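You operate a simulated robot arm through the tools that you are given. There is no shell and no other tool. Be economical: measure what you need, move in short steps, check, and stop when the job is done.

You run a simulated robot arm. Do the job below in one go: nothing can be reset, and whatever is moved stays where it is left.

JOB
Take the silver nut and leave it on the yellow log card. Fetch the sachet from the tooling bench top and stand it on the flat table top. Take the gold nut and put it on the tooling bench top. Fetch the black plates from the gauging bench top and set it on the top of the red scrap mat. Take the wiping pad from the gauging bench top and leave it on the upper deck of the packing trolley. Open the right tool bench door, put the blue tin on the shelf in the tool bench, then shut the door. Open the sorter six wide drawer, take the black computer mouse from the inside of the sorter six wide drawer and put it on the top of the green pass mat and shut the drawer again. Close the right drawer of the gauging bench. Take the steel block and leave it in the left bk bins. Any order will do. Set down upright: sachet, wiping pad, blue tin.
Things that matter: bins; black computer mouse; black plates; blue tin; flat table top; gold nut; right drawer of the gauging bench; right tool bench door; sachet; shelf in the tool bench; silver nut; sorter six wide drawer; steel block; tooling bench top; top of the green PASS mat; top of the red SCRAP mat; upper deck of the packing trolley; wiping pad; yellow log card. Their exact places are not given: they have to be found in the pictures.

The check looks at the end state, three seconds after you hand in, the way a careful person would. Anything else that was tipped, shoved, dropped, spilled or broken makes it a failure.

ROBOT AND FRAMES
A 6-joint arm with a four-finger gripper on a trunk, on a base that drives. Base frame: it is fixed to the floor where the robot stands at the start and does not move with it; the origin is under the middle of the robot, x ahead of it, y to its left, z up; the surface under the hand at the start is at about z = 0.86. Readings come in m, rad, newtons and seconds.
Its first joint turns from -2.897 to 2.897 rad. Places, roughly: bins (19x17 cm) [-6.96, 5.94, 1.06]; black computer mouse (6x10x4 cm) [-4.5, 3.7, 0.8]; black plates (9x4x3 cm) [-1.7, 4.8, 0.8]; blue tin [-2, -2.75, 0.5]; flat table top [-1.6, 2.5, 0.8]; gold nut (3x4x2 cm) [0.7, 1.5, 0.8]; right drawer of the gauging bench [-2.3, 4.9, 0.6]; right tool bench door [-4.4, -3, 0.4]; sachet [1, -0.25, 1]; shelf in the tool bench [-4.1, -3.2, 0.4]; silver nut (3x4x2 cm) [0.8, 0, 0.9]; sorter six wide drawer [-4.4, 3.5, 0.8]; steel block [-2.25, 6, 0.75]; tooling bench top [0.8, -0.3, 0.9]; top of the green PASS mat (23x18 cm) [-1.9, 2.3, 0.8]; top of the red SCRAP mat (23x18 cm) [-1.84, 2.06, 0.8]; upper deck of the packing trolley [-0.5, 5.6, 0.7]; wiping pad (7x10x7 cm) [-2.1, 5.5, 0.8]; yellow log card [1, -0.5, 0.75]. Payload 3.43 kg.
Tool frame: the origin (TCP) lies between the finger pads and is the grasp point; the fingertips stand 0.03 m ahead of it; z points along the fingers, y is the line along which they close. Largest opening 0.12 m; the body of the gripper starts 0.085 m behind the TCP.
Orientation is that of the tool frame in the base frame, as a unit quaternion [w, x, y, z]. With the fingers straight down and closing along the base's y, the tool's x points along the base's -x, its y along +y and its z along -z.

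CONTROLS
- The arm moves only by the tool play_rows. Its argument "deltas" is a list of rows, each a list of 7 numbers: the shift along the base's x, y, z in m, then the turn, a rotation vector about the base's x, y, z in degrees, then the finger opening in m, from 0 to 0.12. In form: [[x, y, z, ax, ay, az, fingers], ...]. A call has 1 to 20 rows; each row shifts and turns the commanded pose from where the row before left it. A row lasts 0.2 s, in which the tool goes at most 0.05 m and 0.15 rad; a call with a longer step from one row to the next is refused whole, and so is a gripper value outside its range. A pose out of reach is approached as far as the arm can. The call stops where the force on the tool passes 40 N (or 10 N more than at its start, if that is more) or the arm is blocked; 0.2 s more then pass. Each finger halts on what it meets, pressing with about 33 N; the grip force reading is that of the motor and also rises with nothing between the fingers. The clock runs only during rows and for 0.2 s after the last one: add rows that do not move to give the fingers time. The reply holds the time, the measured pose of the TCP, the force on the tool along the base axes, the opening and the grip force, in the units named above and with some noise, with the torque about the TCP (base axes, N m) and any sound that the robot's microphone picked up.
- Cameras (640 x 400 px; columns grow to the right, rows downward): "scene" is now at [-0.202, 0.1999, 1.2449]; the picture's right is [0.10, -0.99, -0.00], its down [-0.25, -0.02, -0.97] and it looks along [0.96, 0.10, -0.25] (base axes); focal length 255 px, centre (320, 200). "wrist" rides on the gripper at [0.071, -0.017, -0.121] in the tool frame; the picture's right is [0.23, 0.97, 0.00], its down [-0.81, 0.19, -0.55] and it looks along [-0.54, 0.13, 0.83] (tool axes); focal length 275 px, centre (320, 200).
- camera(camera): a new picture of that camera. The clock stands still meanwhile.
- drive_base(legs): drives the robot by 1 to 6 legs, each [ahead, turn to the left] in m and rad, along the robot's own axes; the way and the turn of a leg run together, so that a leg with both is an arc; at most 1.5 m and 3.142 rad a leg. The arm and the cameras ride along, it lands a little off, and it stops where it bumps. It gives what a move gives.
- turn_head(pan, tilt): turns the head with the scene camera to pan (to the left, within 2.496 rad either way) and tilt (down, from -0.506 to 1.204), counted from straight ahead of the robot. It gives what a move gives.
- pixel_to_xyz(camera, pixels): there is no depth. For up to 12 entries [column, row, z] of the newest picture of that camera ("zoom" is the newest enlarged one), the place [x, y] in the base frame at which the ray of that pixel passes the height z, good to about 0.003 m. The clock stands still meanwhile.
- inspect(camera, box): a new picture of the part [left, top, right, bottom] of that camera's present view, enlarged. The clock stands still meanwhile.
- close_job(): hands the job in; it is judged then, once.

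Go step by step. Measure first, check grasps and placings, and put right what went wrong. The budget is 357 turns and 288 pictures, counting those below and the enlarged ones. Unless the task says otherwise, let go and move clear before handing in, and close with one line.

The tools are called after ">>>" as a command line: name --pt "numbers of a row" for each row, then --argument value for the rest, lists and objects as JSON in quotes. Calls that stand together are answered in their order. play_rows: Moves the arm, as the interface text tells. Its arguments: {"type":"object","properties":{"deltas":{"type":"array","items":{"type":"array","items":{"type":"number"}}}},"required":["deltas"]} The other tools are called the same way: drive_base (legs) drives the base; turn_head (pan, tilt) turns the head that bears the scene camera; camera (camera) takes a picture; pixel_to_xyz (camera, pixels) gives the place at which the rays of pixels pass given heights; inspect (camera, box) takes an enlarged picture of a part of a camera's view; close_job () hands the job in.

At the start:

```text
clock: 0.0
tool_pos: [0.7296, -0.0146, 1.1645]
orientation: [0.0, 0.0, 1.0, 0.0]
contact_force: [0.4, 0.5, -0.4]
moment: [0.02, -0.01, -0.01]
finger_gap: 0.1201
finger_force: 0.0
robot x, y, heading: [-0.0023, -0.0019, 0.003]
head pan, tilt: [0.103, 0.237]
```

scene: 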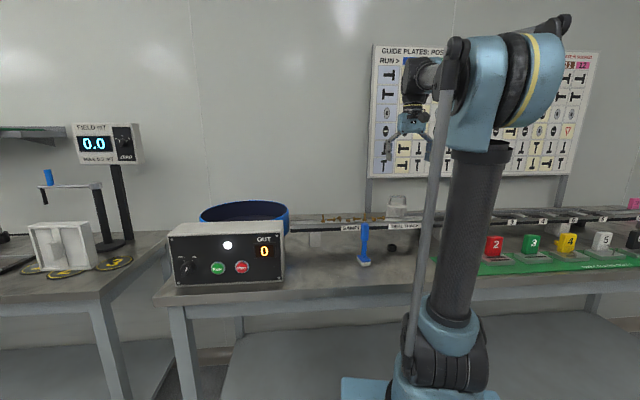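
wrist: 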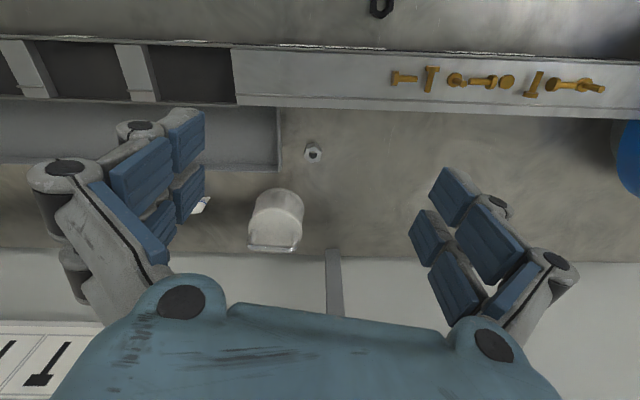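

The wrist view shows a silver nut near (313,152) and a black one at (380,5). I'll measure and look around first.

>>> pixel_to_xyz --camera "wrist" --pixels '[[313, 152, 0.87], [380, 5, 0.87], [275, 245, 0.87], [480, 80, 0.9], [200, 206, 0.86], [335, 260, 0.86]]'

>>> inspect --camera "wrist" --box '[180, 0, 480, 280]'

>>> turn_head --pan -0.5 --tilt 0.5

>>> camera --camera "scene"

```text
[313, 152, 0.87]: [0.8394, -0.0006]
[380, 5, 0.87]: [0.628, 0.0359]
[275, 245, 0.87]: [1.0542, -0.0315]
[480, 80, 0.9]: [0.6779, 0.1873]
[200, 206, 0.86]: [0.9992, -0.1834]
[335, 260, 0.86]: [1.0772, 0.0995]
```

```text
1.43 times, centred on (330, 140) of wrist
```

zoom: 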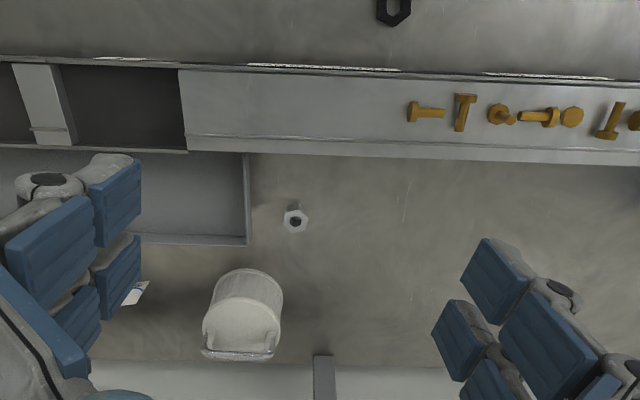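

```text
clock: 1.0
tool_pos: [0.716, -0.0167, 1.1734]
orientation: [0.006, 0.0, 1.0, 0.0]
contact_force: [-0.1, 0.0, -0.3]
moment: [0.02, -0.02, 0.0]
finger_gap: 0.1201
finger_force: 0.1
robot x, y, heading: [-0.0024, -0.0003, 0.0]
head pan, tilt: [-0.499, 0.499]
```

```text
284 pictures are left
```

scene: 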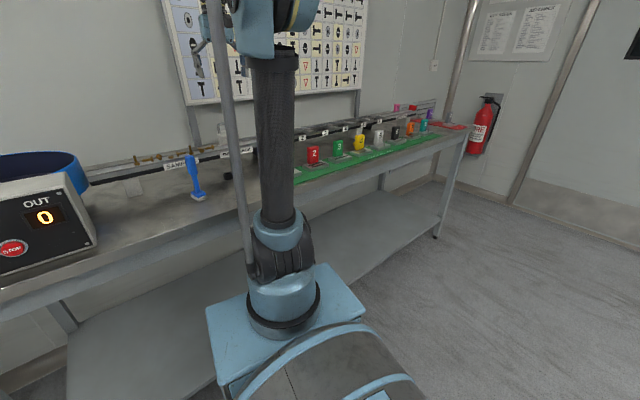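

The silver nut lies near (0.84, 0.00), behind the rail. I'll move the wrist camera to the right to look for the sachet and the yellow card.

>>> play_rows --pt "-0.02 -0.04 0.03 0 0 0 0.12" --pt "-0.02 -0.045 0.0 0 0 0 0.12" --pt "-0.02 -0.045 0.0 0 0 0 0.12" --pt "-0.02 -0.045 0.0 0 0 0 0.12" --pt "0 -0.045 0.0 0 0 0 0.12" --pt "0 -0.045 0.0 0 0 0 0.12" --pt "0 -0.045 0.0 0 0 0 0.12"

>>> camera --camera "wrist"

>>> turn_head --pan 0.1 --tilt 0.4

>>> camera --camera "scene"

```text
refused: row 1 steps farther than a row can; nothing moved
```

```text
283 pictures are left
```

wrist: 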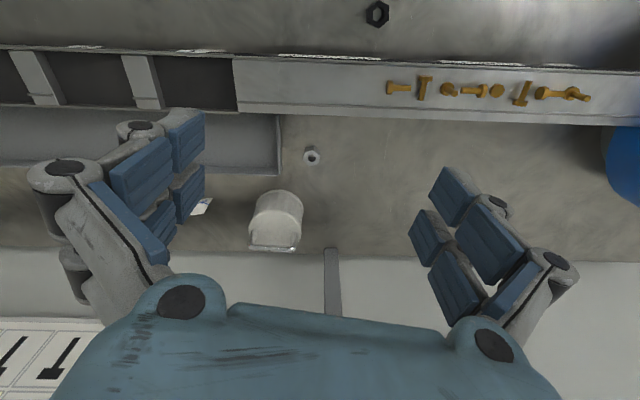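

```text
clock: 2.0
tool_pos: [0.7156, -0.0153, 1.1722]
orientation: [0.007, 0.001, 1.0, 0.0]
contact_force: [0.3, 0.3, 0.5]
moment: [-0.01, 0.01, -0.02]
finger_gap: 0.12
finger_force: 0.0
robot x, y, heading: [0.0018, 0.0013, -0.002]
head pan, tilt: [0.099, 0.4]
```

```text
282 pictures are left
```

scene: 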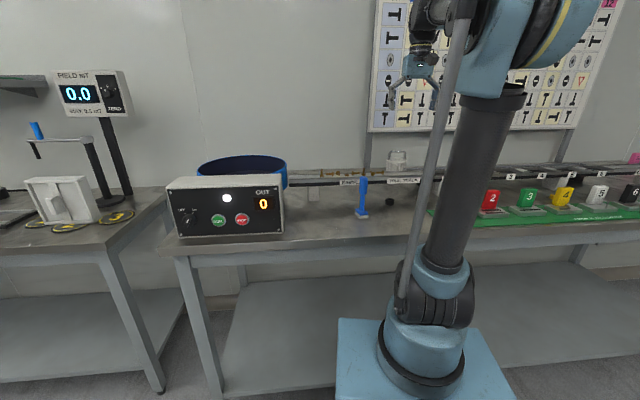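

>>> play_rows --pt "0 -0.04 0.02 0 0 0 0.12" --pt "0 -0.045 0.0 0 0 0 0.12" --pt "0 -0.045 0.0 0 0 0 0.12" --pt "0 -0.045 0.0 0 0 0 0.12" --pt "0 -0.045 0.0 0 0 0 0.12" --pt "0 -0.045 0.0 0 0 0 0.12"

>>> camera --camera "wrist"

>>> camera --camera "scene"

```text
clock: 3.4
tool_pos: [0.7158, -0.2801, 1.193]
orientation: [0.006, 0.0, 1.0, 0.0]
contact_force: [-0.1, -0.3, 1.3]
moment: [-0.03, -0.01, 0.02]
finger_gap: 0.1199
finger_force: 0.1
robot x, y, heading: [0.0023, -0.0022, -0.001]
head pan, tilt: [0.099, 0.4]
```

```text
281 pictures are left
```

wrist: 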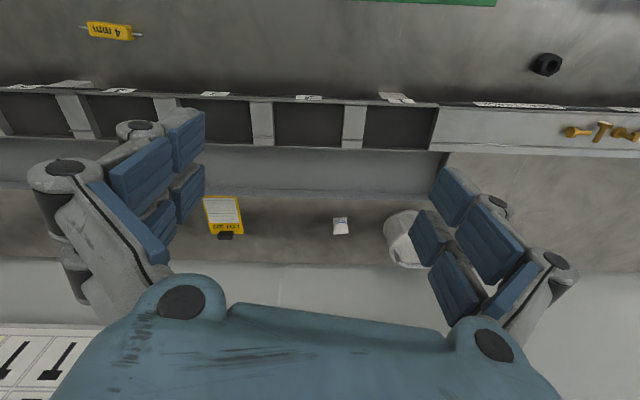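

```text
280 pictures are left
```

scene: 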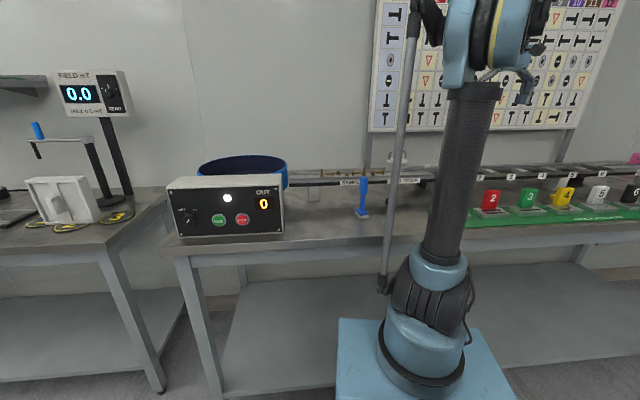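

The yellow card shows at (225,215) and a small white sachet at (340,226). I'll zoom and measure both.

>>> inspect --camera "wrist" --box '[180, 80, 460, 280]'

>>> pixel_to_xyz --camera "wrist" --pixels '[[205, 198, 0.86], [239, 197, 0.86], [210, 233, 0.86], [242, 232, 0.86], [340, 217, 0.86], [340, 234, 0.86], [443, 153, 0.86], [437, 105, 0.92], [545, 65, 0.87]]'

```text
2.00 times, centred on (320, 180) of wrist
```

zoom: 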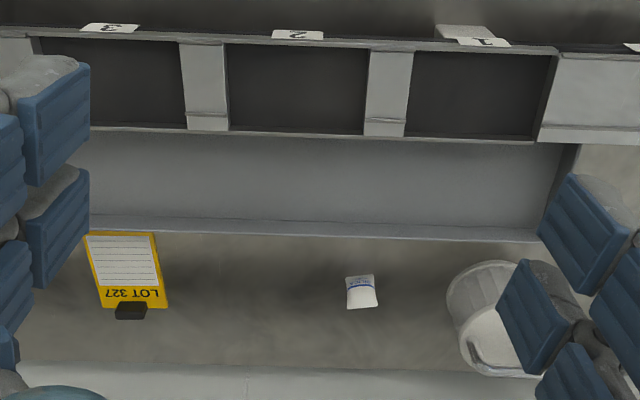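

```text
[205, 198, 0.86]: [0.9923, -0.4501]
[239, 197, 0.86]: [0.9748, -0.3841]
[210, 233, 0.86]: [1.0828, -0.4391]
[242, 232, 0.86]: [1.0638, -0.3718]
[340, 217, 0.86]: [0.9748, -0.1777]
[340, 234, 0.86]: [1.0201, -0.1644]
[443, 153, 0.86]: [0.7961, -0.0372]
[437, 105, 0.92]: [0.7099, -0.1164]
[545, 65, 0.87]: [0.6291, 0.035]
```

Next I go back over the silver nut and lower, for a close view.

>>> play_rows --pt "0.02 0.045 0 0 0 0 0.12" --pt "0.02 0.045 0.0 0 0 0 0.12" --pt "0.02 0.045 0.0 0 0 0 0.12" --pt "0.02 0.045 0.0 0 0 0 0.12" --pt "0.01 0.045 0.0 0 0 0 0.12" --pt "0 0.045 0.0 0 0 0 0.12" --pt "0 0 -0.045 0 0 0 0.12" --pt "0 0 -0.045 0 0 0 0.12" --pt "0 0 -0.045 0 0 0 0.12"

>>> camera --camera "wrist"

```text
clock: 5.4
tool_pos: [0.806, -0.0089, 1.0559]
orientation: [0.006, 0.0, 1.0, 0.0]
contact_force: [0.1, 0.7, 0.3]
moment: [0.03, -0.05, -0.03]
finger_gap: 0.1196
finger_force: 0.1
robot x, y, heading: [-0.0009, -0.0023, -0.002]
head pan, tilt: [0.099, 0.4]
```

```text
278 pictures are left
```

wrist: 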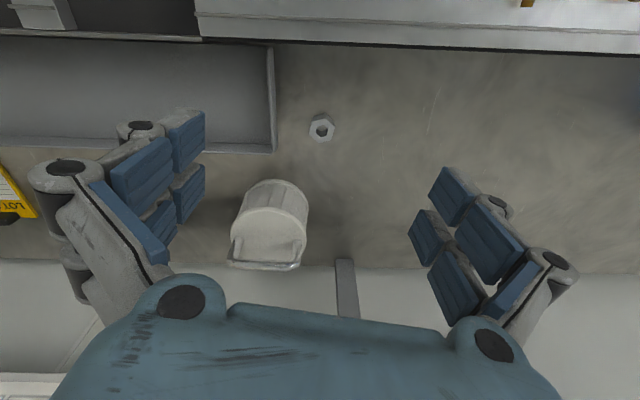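

>>> pixel_to_xyz --camera "wrist" --pixels '[[321, 128, 0.86], [321, 128, 0.88], [321, 128, 0.9], [312, 128, 0.87], [335, 128, 0.87], [273, 148, 0.86], [273, 148, 0.9], [268, 250, 0.87], [300, 260, 0.87]]'

>>> inspect --camera "wrist" --box '[200, 80, 420, 280]'

```text
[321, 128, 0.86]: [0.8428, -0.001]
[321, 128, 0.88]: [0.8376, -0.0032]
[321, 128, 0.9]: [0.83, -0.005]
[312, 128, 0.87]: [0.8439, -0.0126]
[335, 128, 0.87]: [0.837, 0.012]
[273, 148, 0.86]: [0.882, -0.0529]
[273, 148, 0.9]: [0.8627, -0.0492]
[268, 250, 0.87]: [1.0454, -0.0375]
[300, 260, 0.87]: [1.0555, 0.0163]
```

```text
2.00 times, centred on (310, 180) of wrist
```

zoom: 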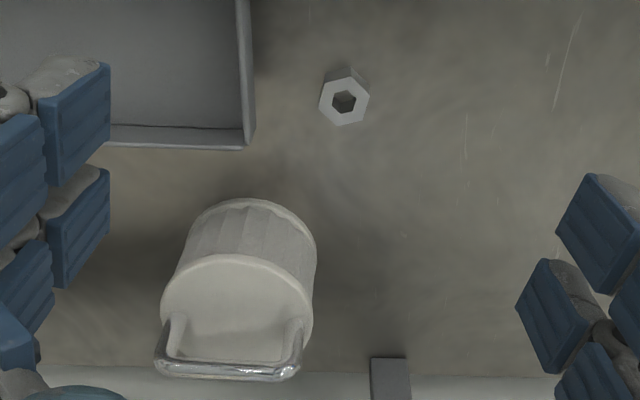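

The nut sits at (0.840, -0.002) with its top near 0.88 and the tray lip at y≈-0.05. I'll narrow the fingers to 0.05 and descend.

>>> play_rows --pt "0.034 0.007 0 0 0 0 0.05" --pt "0 0 -0.04 0 0 0 0.05" --pt "0 0 -0.04 0 0 0 0.05" --pt "0 0 -0.03 0 0 0 0.05" --pt "0 0 0 0 0 0 0.05"

>>> camera --camera "wrist"

```text
clock: 6.6
tool_pos: [0.8413, -0.0033, 0.9439]
orientation: [0.005, 0.0, 1.0, 0.0]
contact_force: [-0.2, -0.6, 0.1]
moment: [0.0, -0.02, -0.03]
finger_gap: 0.0501
finger_force: 0.1
robot x, y, heading: [0.0, -0.0018, -0.003]
head pan, tilt: [0.099, 0.4]
```

```text
276 pictures are left
```

wrist: 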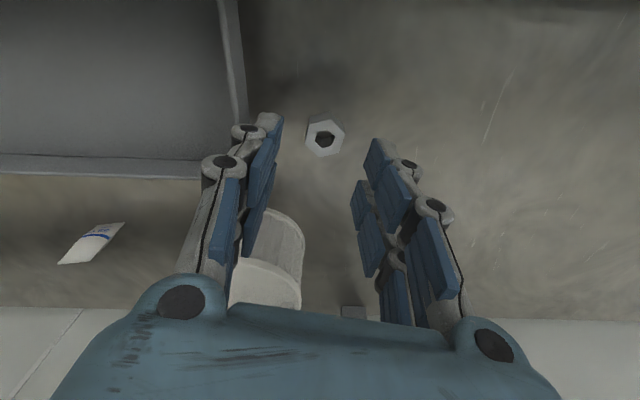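

>>> pixel_to_xyz --camera "wrist" --pixels '[[325, 137, 0.88], [325, 137, 0.87], [60, 262, 0.86], [92, 228, 0.86], [125, 223, 0.86], [98, 255, 0.86]]'

>>> play_rows --pt "0 0.0 -0.03 0 0 0 0.05" --pt "0 0 -0.018 0 0 0 0.05" --pt "0 0 0 0 0 0 0.05"

>>> camera --camera "wrist"

```text
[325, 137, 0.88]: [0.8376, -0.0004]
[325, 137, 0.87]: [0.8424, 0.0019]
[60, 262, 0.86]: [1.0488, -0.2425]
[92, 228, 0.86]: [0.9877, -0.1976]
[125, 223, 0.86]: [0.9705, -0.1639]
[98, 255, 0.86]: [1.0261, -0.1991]
```

```text
clock: 7.4
tool_pos: [0.8382, -0.0019, 0.9003]
orientation: [0.006, 0.001, 1.0, 0.0]
contact_force: [0.2, -0.5, -0.4]
moment: [0.02, 0.03, -0.02]
finger_gap: 0.0498
finger_force: 0.1
robot x, y, heading: [-0.0003, -0.0017, -0.0]
head pan, tilt: [0.099, 0.4]
```

```text
275 pictures are left
```

wrist: 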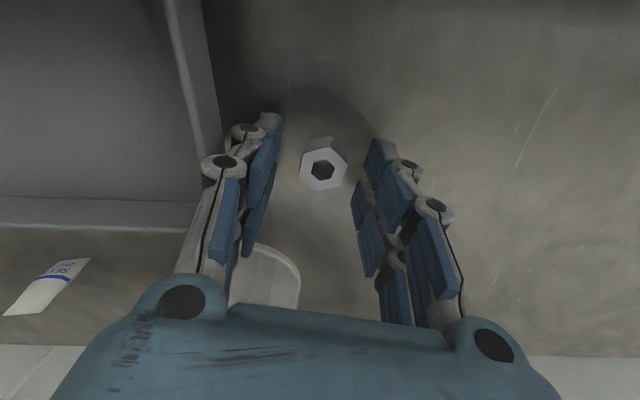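

>>> pixel_to_xyz --camera "wrist" --pixels '[[323, 170, 0.88], [323, 170, 0.87]]'

>>> play_rows --pt "0.001 0.001 -0.006 0 0 0 0.05" --pt "0 0 0 0 0 0 0.02" --pt "0 0 0 0 0 0 0.01" --pt "0 0 0 0 0 0 0.01" --pt "0 0 0 0 0 0 0.01"

>>> camera --camera "wrist"

```text
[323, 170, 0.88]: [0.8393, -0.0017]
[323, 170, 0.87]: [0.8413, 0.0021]
```

```text
clock: 8.6
tool_pos: [0.8401, -0.0023, 0.8949]
orientation: [0.006, 0.0, 1.0, -0.001]
contact_force: [-0.6, 0.8, 2.7]
moment: [0.05, 0.07, -0.01]
finger_gap: 0.0256
finger_force: 33.5
robot x, y, heading: [-0.004, -0.0014, -0.003]
head pan, tilt: [0.099, 0.4]
```

```text
274 pictures are left
```

wrist: 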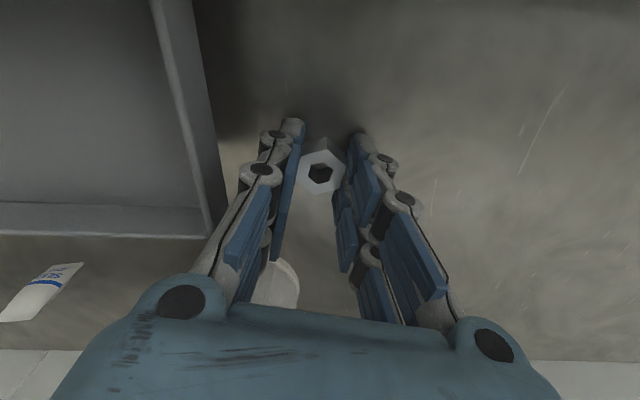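

Grip holds at 0.0256. I lift the nut, retract, and measure the bench front edge.

>>> play_rows --pt "0 0 0.045 0 0 0 0.01" --pt "0 0 0.045 0 0 0 0.01" --pt "0 0 0.045 0 0 0 0.01" --pt "0 0 0.045 0 0 0 0.01" --pt "0 0 0.045 0 0 0 0.01" --pt "-0.03 -0.035 0.01 0 0 0 0.01" --pt "-0.03 -0.035 0 0 0 0 0.01" --pt "-0.03 -0.035 0 0 0 0 0.01" --pt "-0.03 -0.035 0 0 0 0 0.01"

>>> turn_head --pan 0.0 --tilt 0.9

>>> camera --camera "scene"

>>> camera --camera "wrist"

```text
clock: 10.6
tool_pos: [0.7216, -0.1418, 1.1272]
orientation: [0.007, 0.0, 1.0, 0.0]
contact_force: [0.0, -0.8, -1.4]
moment: [0.04, 0.03, 0.02]
finger_gap: 0.0256
finger_force: 32.9
robot x, y, heading: [0.0014, 0.0015, -0.001]
head pan, tilt: [0.099, 0.4]
```

```text
clock: 11.5
tool_pos: [0.72, -0.1415, 1.1272]
orientation: [0.006, 0.0, 1.0, 0.0]
contact_force: [-0.5, -1.2, -0.7]
moment: [0.03, 0.0, 0.01]
finger_gap: 0.0255
finger_force: 33.1
robot x, y, heading: [-0.0003, -0.0028, -0.002]
head pan, tilt: [0.0, 0.901]
```

```text
273 pictures are left
```

scene: 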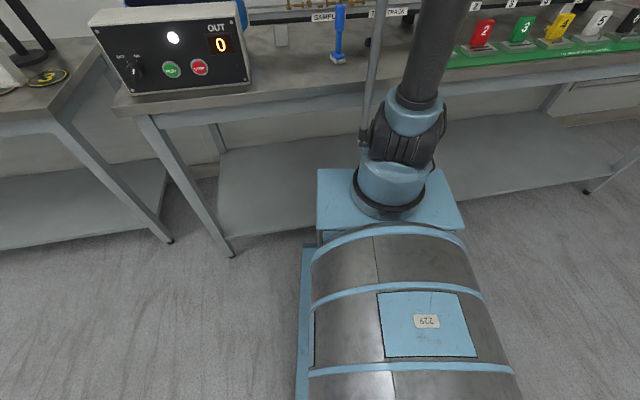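

```text
272 pictures are left
```

wrist: 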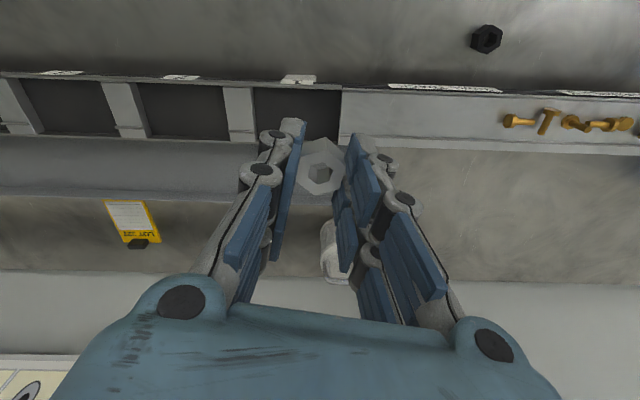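

>>> pixel_to_xyz --camera "scene" --pixels '[[120, 110, 0.86], [350, 95, 0.86], [500, 85, 0.86], [318, 170, 0.4], [440, 168, 0.4], [318, 232, 0.4], [465, 230, 0.4], [220, 200, 0.3], [232, 256, 0.0], [585, 193, 0.0], [172, 242, 0.0], [170, 90, 0.86]]'

>>> pixel_to_xyz --camera "wrist" --pixels '[[106, 202, 0.86], [145, 200, 0.86], [121, 241, 0.86], [160, 240, 0.86], [140, 243, 0.86], [148, 193, 0.86], [245, 198, 0.86]]'

>>> inspect --camera "wrist" --box '[60, 150, 220, 280]'

```text
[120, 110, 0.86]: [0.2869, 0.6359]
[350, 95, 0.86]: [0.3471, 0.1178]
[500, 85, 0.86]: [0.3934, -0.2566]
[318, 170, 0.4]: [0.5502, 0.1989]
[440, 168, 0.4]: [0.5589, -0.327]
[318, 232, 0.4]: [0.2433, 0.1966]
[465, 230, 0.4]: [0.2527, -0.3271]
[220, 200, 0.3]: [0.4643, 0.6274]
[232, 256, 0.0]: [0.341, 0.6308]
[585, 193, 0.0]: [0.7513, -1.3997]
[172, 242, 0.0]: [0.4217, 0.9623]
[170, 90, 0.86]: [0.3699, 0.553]
```

```text
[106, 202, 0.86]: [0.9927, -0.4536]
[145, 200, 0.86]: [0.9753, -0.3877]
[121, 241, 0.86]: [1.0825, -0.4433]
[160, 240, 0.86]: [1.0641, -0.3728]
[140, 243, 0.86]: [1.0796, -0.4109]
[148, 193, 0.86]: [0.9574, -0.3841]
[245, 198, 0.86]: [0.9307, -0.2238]
```

```text
3.08 times, centred on (140, 215) of wrist
```

zoom: 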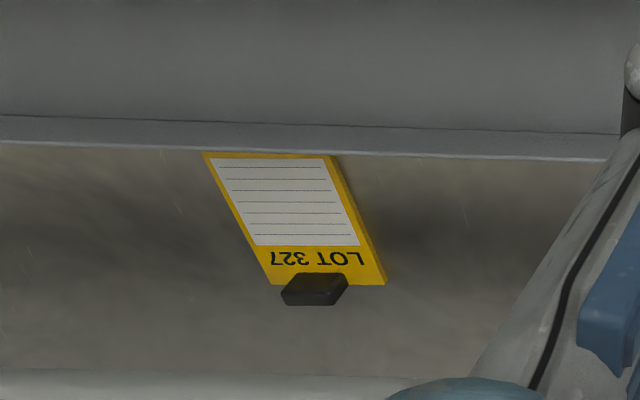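

The two views of the card agree, so it lies flat near z 0.86 with its white area around (1.01, -0.41). I'll move above it.

>>> play_rows --pt "0.03 -0.035 0 0 0 0 0.01" --pt "0.035 -0.035 0 0 0 0 0.01" --pt "0.035 -0.035 0 0 0 0 0.01" --pt "0.035 -0.035 0 0 0 0 0.01" --pt "0.035 -0.035 0 0 0 0 0.01" --pt "0.035 -0.035 0 0 0 0 0.01" --pt "0.035 -0.035 0 0 0 0 0.01" --pt "0.04 -0.02 0 0 0 0 0.01" --pt "0 0 -0.04 0 0 0 0.01" --pt "0 0 -0.04 0 0 0 0.01"

>>> camera --camera "wrist"

```text
clock: 13.7
tool_pos: [1.0019, -0.4052, 1.0466]
orientation: [0.006, 0.0, 1.0, 0.0]
contact_force: [-0.1, 0.4, -0.2]
moment: [-0.01, -0.02, 0.0]
finger_gap: 0.0256
finger_force: 33.1
robot x, y, heading: [-0.0018, -0.0033, 0.004]
head pan, tilt: [0.0, 0.901]
```

```text
270 pictures are left
```

wrist: 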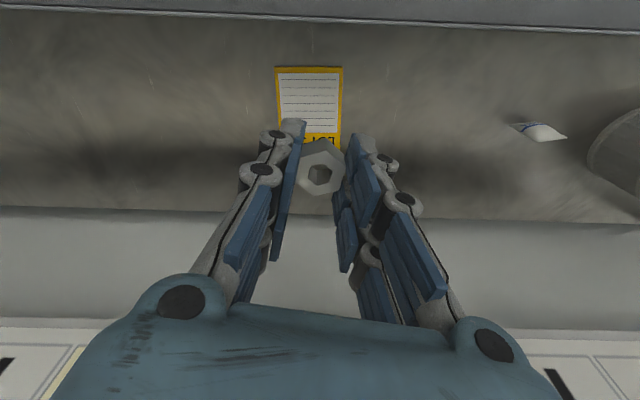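

>>> pixel_to_xyz --camera "wrist" --pixels '[[276, 68, 0.862], [342, 68, 0.862], [340, 130, 0.862], [282, 130, 0.862], [320, 25, 0.86], [320, 218, 0.86], [515, 125, 0.86], [545, 140, 0.86], [525, 137, 0.86], [566, 137, 0.86]]'

>>> inspect --camera "wrist" --box '[460, 80, 640, 200]'

```text
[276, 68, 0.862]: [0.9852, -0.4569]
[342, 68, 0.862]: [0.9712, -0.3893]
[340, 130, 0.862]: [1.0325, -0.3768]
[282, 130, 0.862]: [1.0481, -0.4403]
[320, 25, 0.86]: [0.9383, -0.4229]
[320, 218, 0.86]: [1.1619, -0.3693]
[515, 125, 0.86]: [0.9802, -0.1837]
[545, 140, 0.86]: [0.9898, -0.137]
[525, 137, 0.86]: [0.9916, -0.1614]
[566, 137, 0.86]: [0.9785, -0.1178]
```

```text
3.33 times, centred on (550, 140) of wrist
```

zoom: 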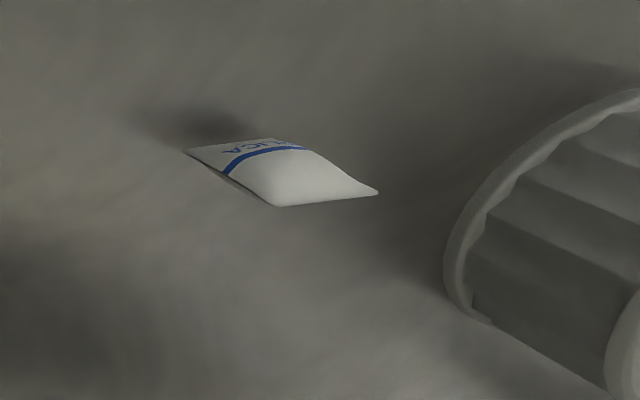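

>>> play_rows --pt "0.008 -0.009 -0.04 0 0 0 0.01" --pt "0 0 -0.04 0 0 0 0.01" --pt "0 0 -0.04 0 0 0 0.01" --pt "0 0 -0.015 0 0 0 0.01" --pt "0 0 0 0 0 0 0.01"

>>> camera --camera "wrist"

```text
clock: 14.9
tool_pos: [1.0102, -0.4151, 0.9144]
orientation: [0.006, -0.001, 1.0, 0.0]
contact_force: [0.1, 0.1, -0.9]
moment: [0.02, -0.02, 0.02]
finger_gap: 0.0255
finger_force: 32.6
robot x, y, heading: [-0.0025, -0.0003, 0.003]
head pan, tilt: [0.0, 0.901]
```

```text
268 pictures are left
```

wrist: 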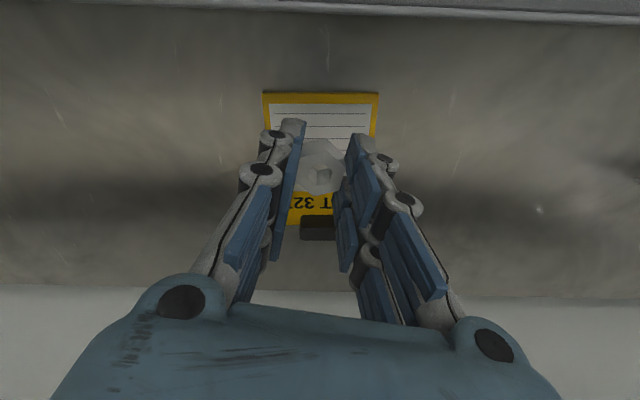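

>>> play_rows --pt "0 0 -0.006 0 0 0 0.01" --pt "0 0 -0.005 0 0 0 0.01" --pt "0 0 0 0 0 0 0.01"

>>> play_rows --pt "0 0 -0.003 0 0 0 0.01" --pt "0 0 0 0 0 0 0.01"

>>> play_rows --pt "0 0 -0.002 0 0 0 0.01" --pt "0 0 0 0 0 0 0.01"

```text
clock: 15.7
tool_pos: [1.0086, -0.4157, 0.9026]
orientation: [0.006, 0.0, 1.0, 0.0]
contact_force: [0.4, 0.5, 0.3]
moment: [0.0, -0.01, -0.02]
finger_gap: 0.0255
finger_force: 33.0
robot x, y, heading: [-0.0041, 0.0016, 0.002]
head pan, tilt: [0.0, 0.901]
```

```text
clock: 16.3
tool_pos: [1.0092, -0.4166, 0.898]
orientation: [0.006, 0.0, 1.0, 0.0]
contact_force: [0.0, 0.1, -1.0]
moment: [0.02, -0.02, -0.04]
finger_gap: 0.0252
finger_force: 33.4
robot x, y, heading: [-0.0027, -0.0033, 0.005]
head pan, tilt: [0.0, 0.901]
```

```text
clock: 16.9
tool_pos: [1.0088, -0.4158, 0.8987]
orientation: [0.006, -0.001, 1.0, -0.001]
contact_force: [5.7, -1.2, 20.4]
moment: [-0.02, -0.16, 0.02]
finger_gap: 0.0256
finger_force: 33.3
robot x, y, heading: [-0.0025, 0.0007, -0.005]
head pan, tilt: [0.0, 0.901]
```

Contact came at about 0.898, so the nut is down. I'll release gently and lift.

>>> play_rows --pt "0 0 0.001 0 0 0 0.03" --pt "0 0 0 0 0 0 0.045" --pt "0 0 0 0 0 0 0.045" --pt "0 0 0.04 0 0 0 0.045" --pt "0 0 0.045 0 0 0 0.045" --pt "0 0 0.045 0 0 0 0.045" --pt "-0.01 0.04 0.0 0 0 0 0.05" --pt "-0.01 0.045 0.0 0 0 0 0.06" --pt "-0.01 0.045 0.0 0 0 0 0.06" --pt "-0.01 0.045 0.0 0 0 0 0.06"

>>> camera --camera "wrist"

```text
clock: 19.1
tool_pos: [0.9691, -0.2396, 1.0278]
orientation: [0.007, 0.0, 1.0, 0.0]
contact_force: [1.5, -0.5, -0.4]
moment: [0.05, 0.04, -0.03]
finger_gap: 0.0599
finger_force: 0.0
robot x, y, heading: [-0.0009, -0.001, 0.0]
head pan, tilt: [0.0, 0.901]
```

```text
267 pictures are left
```

wrist: 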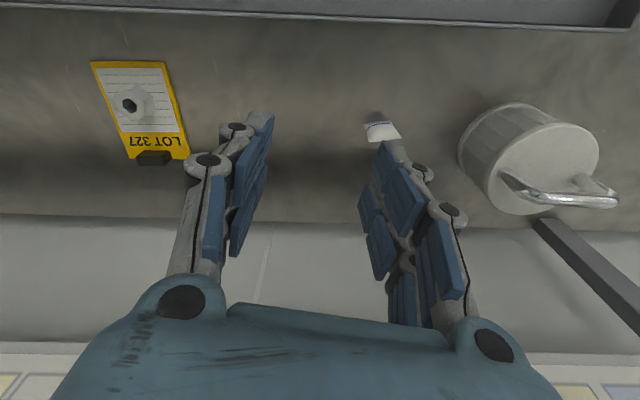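

The nut sits on the card at (135,103). Next I back off over the sachet for a clear view.

>>> play_rows --pt "-0.03 0.03 0 0 0 0 0.08" --pt "-0.03 0.03 0.0 0 0 0 0.08" --pt "-0.01 0.015 0 0 0 0 0.08"

>>> inspect --camera "wrist" --box '[240, 80, 460, 240]'

>>> camera --camera "wrist"

```text
clock: 19.9
tool_pos: [0.8995, -0.1653, 1.0275]
orientation: [0.006, -0.001, 1.0, 0.0]
contact_force: [1.5, 1.0, 0.0]
moment: [0.01, 0.0, 0.01]
finger_gap: 0.08
finger_force: 0.0
robot x, y, heading: [0.0, -0.0037, 0.004]
head pan, tilt: [0.0, 0.901]
```

```text
2.50 times, centred on (350, 160) of wrist
```

zoom: 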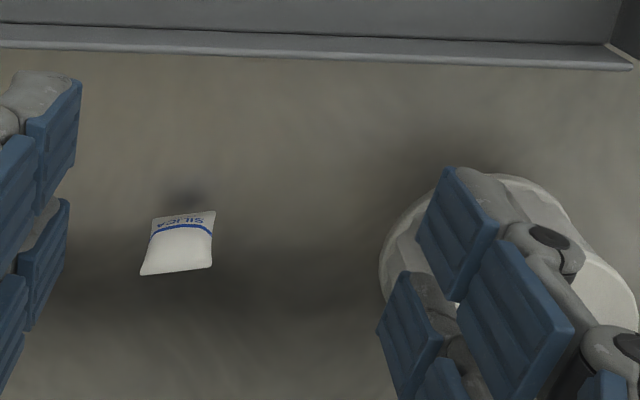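

```text
265 pictures are left
```

wrist: 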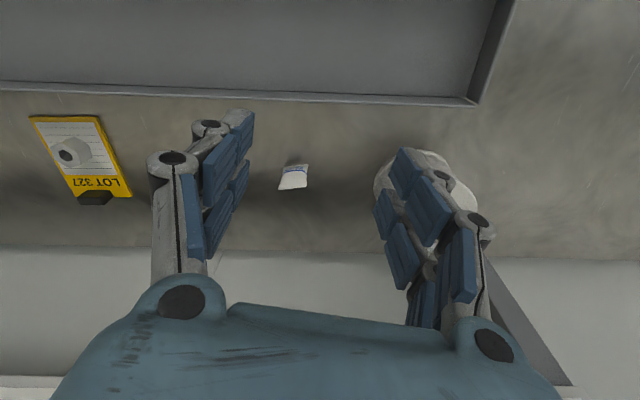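

>>> pixel_to_xyz --camera "zoom" --pixels '[[153, 217, 0.865], [215, 211, 0.865], [141, 275, 0.865], [211, 268, 0.865], [153, 217, 0.9], [215, 211, 0.9], [141, 275, 0.9], [211, 268, 0.9]]'

>>> inspect --camera "wrist" --box '[260, 140, 340, 210]'

```text
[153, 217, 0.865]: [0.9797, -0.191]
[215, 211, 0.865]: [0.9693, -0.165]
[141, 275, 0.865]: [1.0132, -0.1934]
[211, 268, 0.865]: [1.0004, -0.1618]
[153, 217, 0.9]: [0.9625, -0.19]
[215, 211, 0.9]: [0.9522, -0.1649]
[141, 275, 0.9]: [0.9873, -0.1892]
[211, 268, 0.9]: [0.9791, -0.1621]
```

```text
5.71 times, centred on (300, 175) of wrist
```

zoom: 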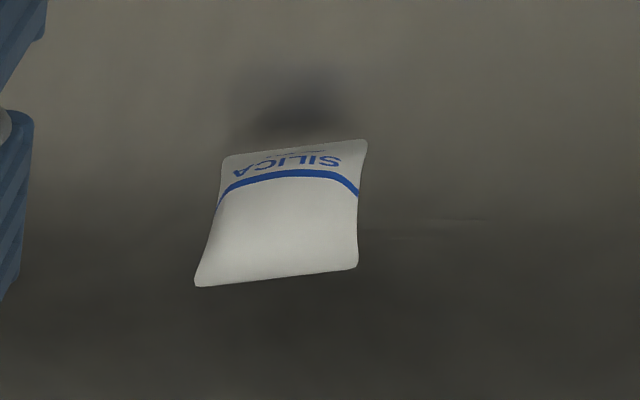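

Triangulating, the sachet stands on edge: bottom at z≈0.86 and x≈0.976, top at z≈0.905, its width turned about 19°. I'll turn the gripper -71° to close across its thickness and move above it.

>>> play_rows --pt "0.01 0 0 0 0 -8 0.06" --pt "0.01 0 0.0 0 0 -8 0.06" --pt "0.01 0 0 0 0 -8 0.06" --pt "0.01 0 0 0 0 -8 0.06" --pt "0.01 0 0 0 0 -8 0.06" --pt "0.01 0 0 0 0 -8 0.06" --pt "0.01 -0.01 0 0 0 -8 0.06" --pt "0.008 -0.001 0 0 0 -8 0.06" --pt "0 0 0 0 0 -7 0.06"

>>> camera --camera "wrist"

```text
clock: 21.9
tool_pos: [0.9765, -0.1758, 1.0285]
orientation: [0.004, 0.582, 0.813, -0.004]
contact_force: [-0.6, 0.1, 0.5]
moment: [0.0, 0.02, -0.02]
finger_gap: 0.0601
finger_force: 0.2
robot x, y, heading: [0.0019, -0.0, 0.002]
head pan, tilt: [0.0, 0.901]
```

```text
263 pictures are left
```

wrist: 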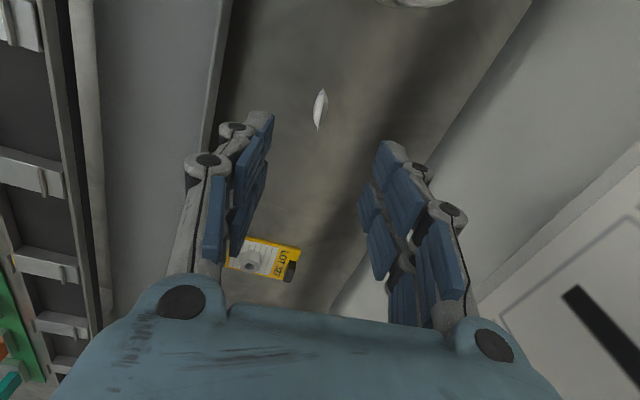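

The sachet now shows edge-on at (320,110), so it is standing and the alignment is good. I'll measure it and descend.

>>> pixel_to_xyz --camera "wrist" --pixels '[[321, 91, 0.862], [319, 128, 0.905], [320, 110, 0.885], [313, 110, 0.885], [328, 110, 0.885]]'

>>> inspect --camera "wrist" --box '[280, 60, 360, 160]'

```text
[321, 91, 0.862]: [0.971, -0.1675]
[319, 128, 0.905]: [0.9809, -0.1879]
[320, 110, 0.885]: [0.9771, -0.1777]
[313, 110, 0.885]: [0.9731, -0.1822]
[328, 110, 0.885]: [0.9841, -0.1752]
```

```text
4.00 times, centred on (320, 110) of wrist
```

zoom: 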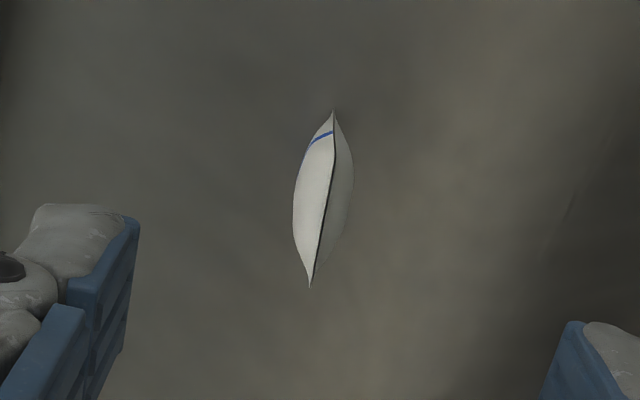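

>>> play_rows --pt "0.001 -0.001 -0.04 0 0 0 0.05" --pt "0 0 -0.04 0 0 0 0.05" --pt "0 0 -0.03 0 0 0 0.05" --pt "0 0 0 0 0 0 0.05"

>>> camera --camera "wrist"

```text
clock: 22.9
tool_pos: [0.9777, -0.1764, 0.9186]
orientation: [0.004, 0.581, 0.814, -0.004]
contact_force: [0.0, -0.9, -0.7]
moment: [0.01, 0.01, 0.0]
finger_gap: 0.0499
finger_force: 0.1
robot x, y, heading: [-0.0016, 0.0025, -0.004]
head pan, tilt: [0.0, 0.901]
```

```text
261 pictures are left
```

wrist: 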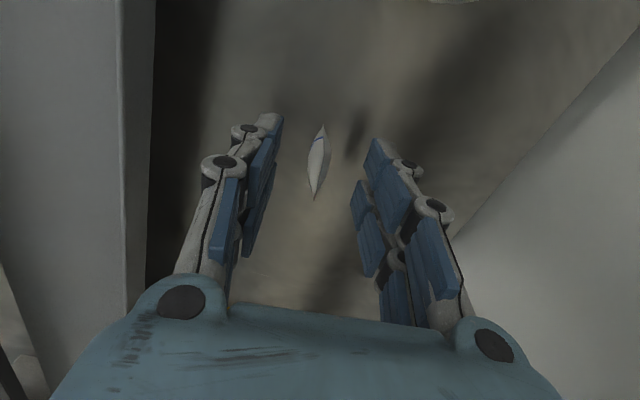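

>>> play_rows --pt "0 0 -0.018 0 0 0 0.05" --pt "0 0 0 0 0 0 0.02" --pt "0 0 0 0 0 0 0.0" --pt "0 0 0 0 0 0 0.0" --pt "0 0 0 0 0 0 0.0"

>>> camera --camera "wrist"

```text
clock: 24.1
tool_pos: [0.9766, -0.1785, 0.8997]
orientation: [0.005, 0.58, 0.814, -0.004]
contact_force: [-0.5, 0.7, 0.1]
moment: [0.03, -0.01, 0.0]
finger_gap: 0.0107
finger_force: 33.0
robot x, y, heading: [0.0032, 0.0023, 0.001]
head pan, tilt: [0.0, 0.901]
```

```text
260 pictures are left
```

wrist: 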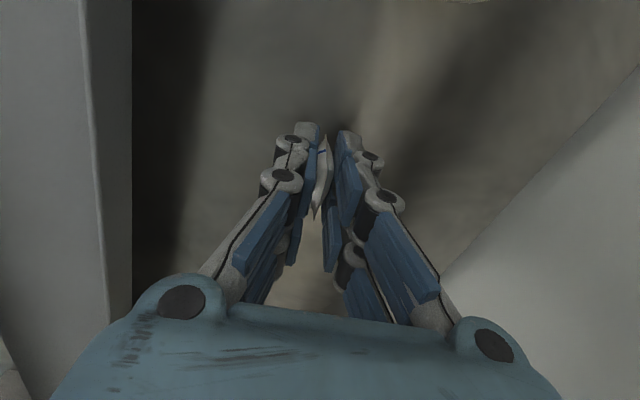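

The sachet is held (gap 0.0107). I lift, retract toward the robot and then look around for the way.

>>> play_rows --pt "0 0 0.045 0 0 0 0" --pt "0 0 0.045 0 0 0 0" --pt "0 0 0.045 0 0 0 0" --pt "0 0 0.045 0 0 0 0" --pt "0 0 0.045 0 0 0 0" --pt "-0.04 0.02 0.02 0 0 0 0" --pt "-0.04 0.02 0.02 0 0 0 0" --pt "-0.04 0.02 0.0 0 0 0 0" --pt "-0.04 0.02 0.0 0 0 0 0" --pt "-0.04 0.02 0.0 0 0 0 0" --pt "-0.04 0.02 0.0 0 0 0 0" --pt "-0.04 0.02 0.0 0 0 0 0" --pt "-0.04 0.02 0.0 0 0 0 0" --pt "-0.04 0.02 0.0 0 0 0 0"

>>> turn_head --pan 1.0 --tilt 0.3

>>> camera --camera "scene"

>>> turn_head --pan 2.2 --tilt 0.3

>>> camera --camera "scene"

>>> camera --camera "wrist"

```text
clock: 27.1
tool_pos: [0.618, -0.0001, 1.1654]
orientation: [0.004, 0.58, 0.814, -0.004]
contact_force: [0.1, 0.3, -0.3]
moment: [-0.01, 0.07, 0.04]
finger_gap: 0.0108
finger_force: 32.8
robot x, y, heading: [0.0012, -0.0028, 0.002]
head pan, tilt: [0.0, 0.901]
```

```text
clock: 28.4
tool_pos: [0.6189, -0.0002, 1.1657]
orientation: [0.005, 0.581, 0.814, -0.004]
contact_force: [0.2, 0.8, 0.6]
moment: [-0.03, -0.01, 0.01]
finger_gap: 0.0106
finger_force: 32.4
robot x, y, heading: [0.0014, -0.0009, -0.003]
head pan, tilt: [1.0, 0.3]
```

```text
259 pictures are left
```

scene: 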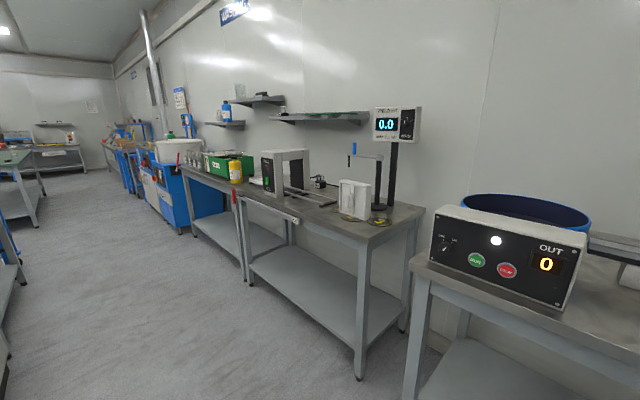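

```text
clock: 29.8
tool_pos: [0.6175, 0.0005, 1.1656]
orientation: [0.004, 0.581, 0.814, -0.004]
contact_force: [0.1, 0.5, 0.8]
moment: [0.0, 0.01, 0.0]
finger_gap: 0.0107
finger_force: 33.1
robot x, y, heading: [0.0001, 0.0054, -0.003]
head pan, tilt: [2.201, 0.3]
```

```text
258 pictures are left
```

scene: 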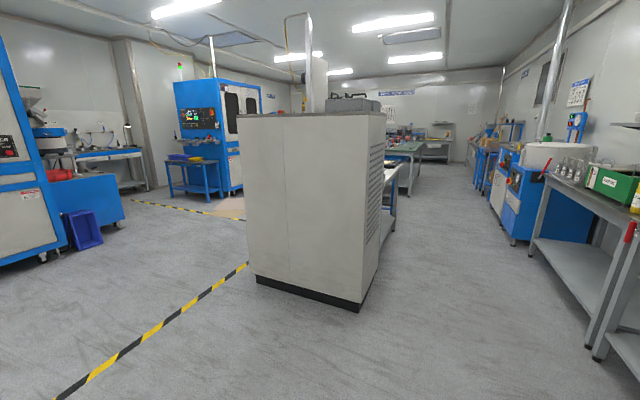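

```text
257 pictures are left
```

wrist: 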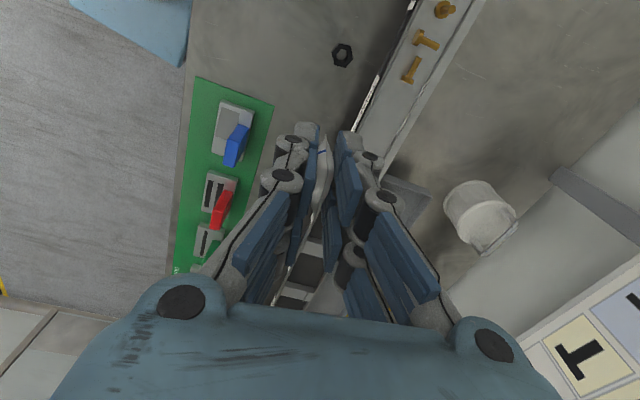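

>>> pixel_to_xyz --camera "scene" --pixels '[[360, 310, 0.0], [256, 278, 0.0], [248, 262, 0.0], [383, 235, 0.0], [392, 232, 0.0], [393, 190, 0.8], [595, 358, 0.0], [530, 258, 0.0], [512, 243, 0.0], [55, 398, 0.0], [407, 195, 0.0], [372, 232, 0.4]]'

>>> inspect --camera "scene" --box '[360, 100, 520, 240]'

```text
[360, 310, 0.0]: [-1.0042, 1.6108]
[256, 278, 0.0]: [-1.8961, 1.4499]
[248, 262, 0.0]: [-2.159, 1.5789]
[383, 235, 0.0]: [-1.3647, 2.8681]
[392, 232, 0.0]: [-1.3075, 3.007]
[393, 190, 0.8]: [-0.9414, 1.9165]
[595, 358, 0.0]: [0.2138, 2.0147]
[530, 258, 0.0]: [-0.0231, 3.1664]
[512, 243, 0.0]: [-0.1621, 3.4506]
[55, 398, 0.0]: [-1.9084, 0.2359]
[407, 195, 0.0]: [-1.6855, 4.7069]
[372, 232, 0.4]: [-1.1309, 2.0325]
```

```text
2.86 times, centred on (440, 170) of scene
```

zoom: 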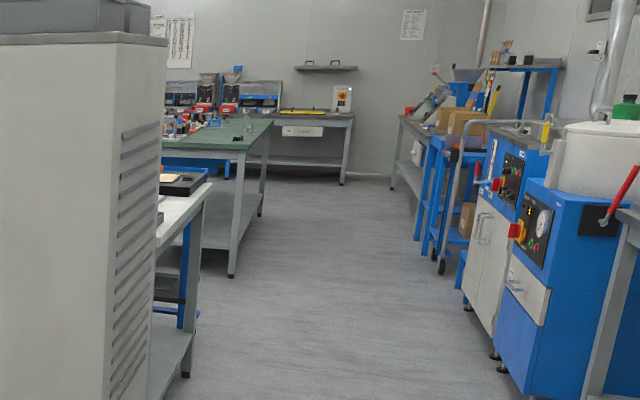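

The big white machine spans about x -1.9 to -1.0 at y≈1.6, with the flat table behind it and an aisle at x -1.0 to 0. I'll back out, turn left and drive up the aisle.

>>> drive_base --legs '[[-0.3, 0], [0, 1.658], [1.2, 0], [1.1, 0]]'

>>> turn_head --pan 1.0 --tilt 0.4

>>> camera --camera "scene"

```text
clock: 47.5
tool_pos: [-0.5517, 2.9166, 1.1652]
orientation: [0.006, -0.213, 0.977, 0.0]
contact_force: [0.0, -0.3, -0.8]
moment: [0.02, 0.02, 0.0]
finger_gap: 0.0104
finger_force: 32.8
robot x, y, heading: [-0.4923, 2.2982, 1.663]
head pan, tilt: [2.201, 0.3]
```

```text
clock: 48.9
tool_pos: [-0.5509, 2.902, 1.1743]
orientation: [0.007, -0.213, 0.977, 0.007]
contact_force: [0.4, -0.4, -0.9]
moment: [-0.01, -0.04, 0.0]
finger_gap: 0.0108
finger_force: 33.2
robot x, y, heading: [-0.4888, 2.3038, 1.673]
head pan, tilt: [1.0, 0.4]
```

```text
255 pictures are left
```

scene: 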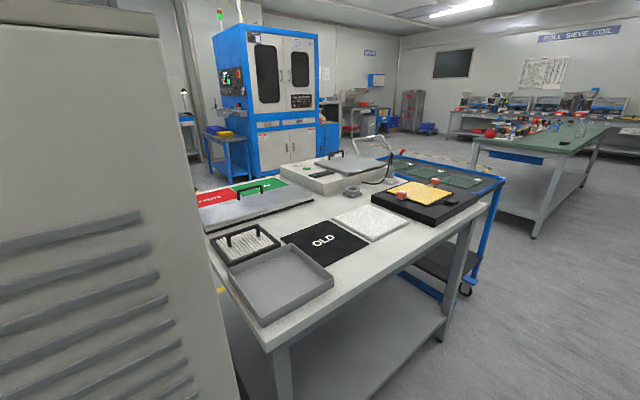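

The flat table is seen, crowded, with the red and green mats at (215,197) and (260,186). I'll zoom and measure.

>>> inspect --camera "scene" --box '[180, 130, 520, 350]'

>>> pixel_to_xyz --camera "scene" --pixels '[[263, 352, 0.8], [487, 203, 0.8], [322, 258, 0.8], [370, 222, 0.8], [352, 192, 0.8], [192, 190, 0.8], [245, 204, 0.8], [288, 186, 0.8], [232, 186, 0.8], [415, 225, 0.8], [330, 287, 0.8], [300, 200, 0.8]]'

```text
1.82 times, centred on (350, 240) of scene
```

zoom: 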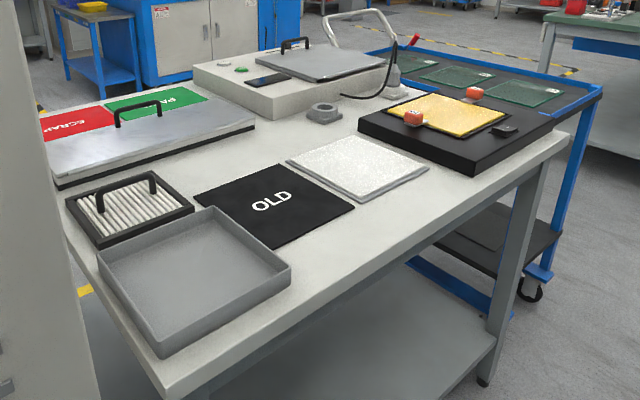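

```text
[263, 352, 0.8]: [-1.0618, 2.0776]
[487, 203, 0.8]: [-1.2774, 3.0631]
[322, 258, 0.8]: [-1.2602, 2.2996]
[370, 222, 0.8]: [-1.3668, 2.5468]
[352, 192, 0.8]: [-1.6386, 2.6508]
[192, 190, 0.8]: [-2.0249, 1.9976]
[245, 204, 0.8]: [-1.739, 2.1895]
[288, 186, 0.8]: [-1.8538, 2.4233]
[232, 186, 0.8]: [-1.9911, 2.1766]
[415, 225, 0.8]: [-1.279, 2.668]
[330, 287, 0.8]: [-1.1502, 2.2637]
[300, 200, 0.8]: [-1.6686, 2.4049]
```

>>> drive_base --legs '[[0, 1.6]]'

>>> turn_head --pan -0.1 --tilt 0.6

>>> camera --camera "scene"

>>> camera --camera "wrist"

```text
clock: 53.7
tool_pos: [-1.0913, 2.2333, 1.1739]
orientation: [0.0, 0.845, -0.535, -0.009]
contact_force: [0.2, 0.0, -0.4]
moment: [0.03, 0.01, 0.06]
finger_gap: 0.0108
finger_force: 32.4
robot x, y, heading: [-0.4971, 2.312, -3.027]
head pan, tilt: [1.0, 0.4]
```

```text
clock: 55.0
tool_pos: [-1.0784, 2.2337, 1.1799]
orientation: [0.004, 0.845, -0.534, -0.016]
contact_force: [-0.1, 0.6, 0.3]
moment: [0.02, 0.0, 0.01]
finger_gap: 0.0106
finger_force: 33.3
robot x, y, heading: [-0.495, 2.3133, -3.028]
head pan, tilt: [-0.099, 0.6]
```

```text
253 pictures are left
```

scene: 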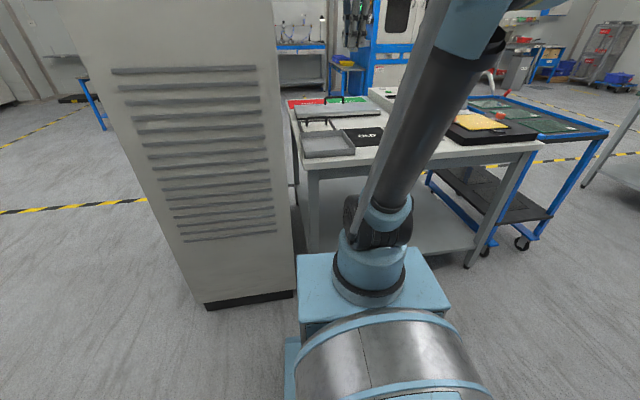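

```text
252 pictures are left
```

wrist: 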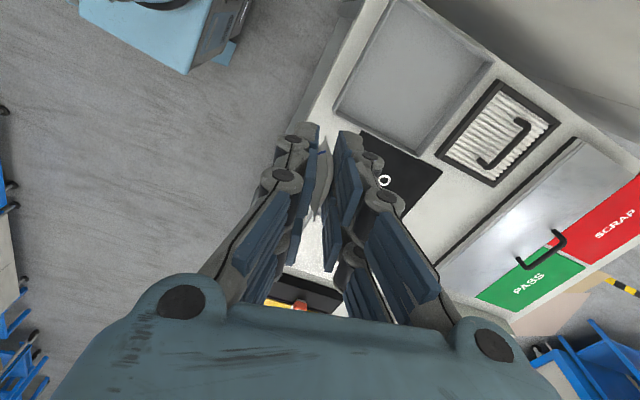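

>>> pixel_to_xyz --camera "wrist" --pixels '[[320, 105, 0.8], [337, 110, 0.8], [366, 134, 0.8], [443, 172, 0.8], [400, 215, 0.8], [490, 60, 0.8], [580, 140, 0.8], [440, 262, 0.8], [432, 155, 0.8], [340, 185, 0.8], [505, 185, 0.8], [440, 215, 0.8]]'

>>> inspect --camera "wrist" --box '[240, 0, 640, 320]'

```text
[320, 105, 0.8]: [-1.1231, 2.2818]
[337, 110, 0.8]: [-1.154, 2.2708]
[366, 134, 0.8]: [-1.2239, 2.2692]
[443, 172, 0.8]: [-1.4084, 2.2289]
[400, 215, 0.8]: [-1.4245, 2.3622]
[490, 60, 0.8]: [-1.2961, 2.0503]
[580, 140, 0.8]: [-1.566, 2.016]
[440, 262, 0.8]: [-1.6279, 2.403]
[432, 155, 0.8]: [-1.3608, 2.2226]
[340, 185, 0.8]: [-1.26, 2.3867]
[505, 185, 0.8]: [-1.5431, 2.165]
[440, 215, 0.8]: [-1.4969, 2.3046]
```

```text
1.25 times, centred on (440, 160) of wrist
```

zoom: 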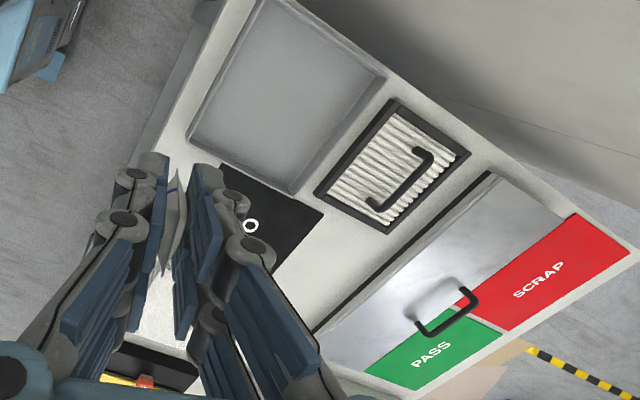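

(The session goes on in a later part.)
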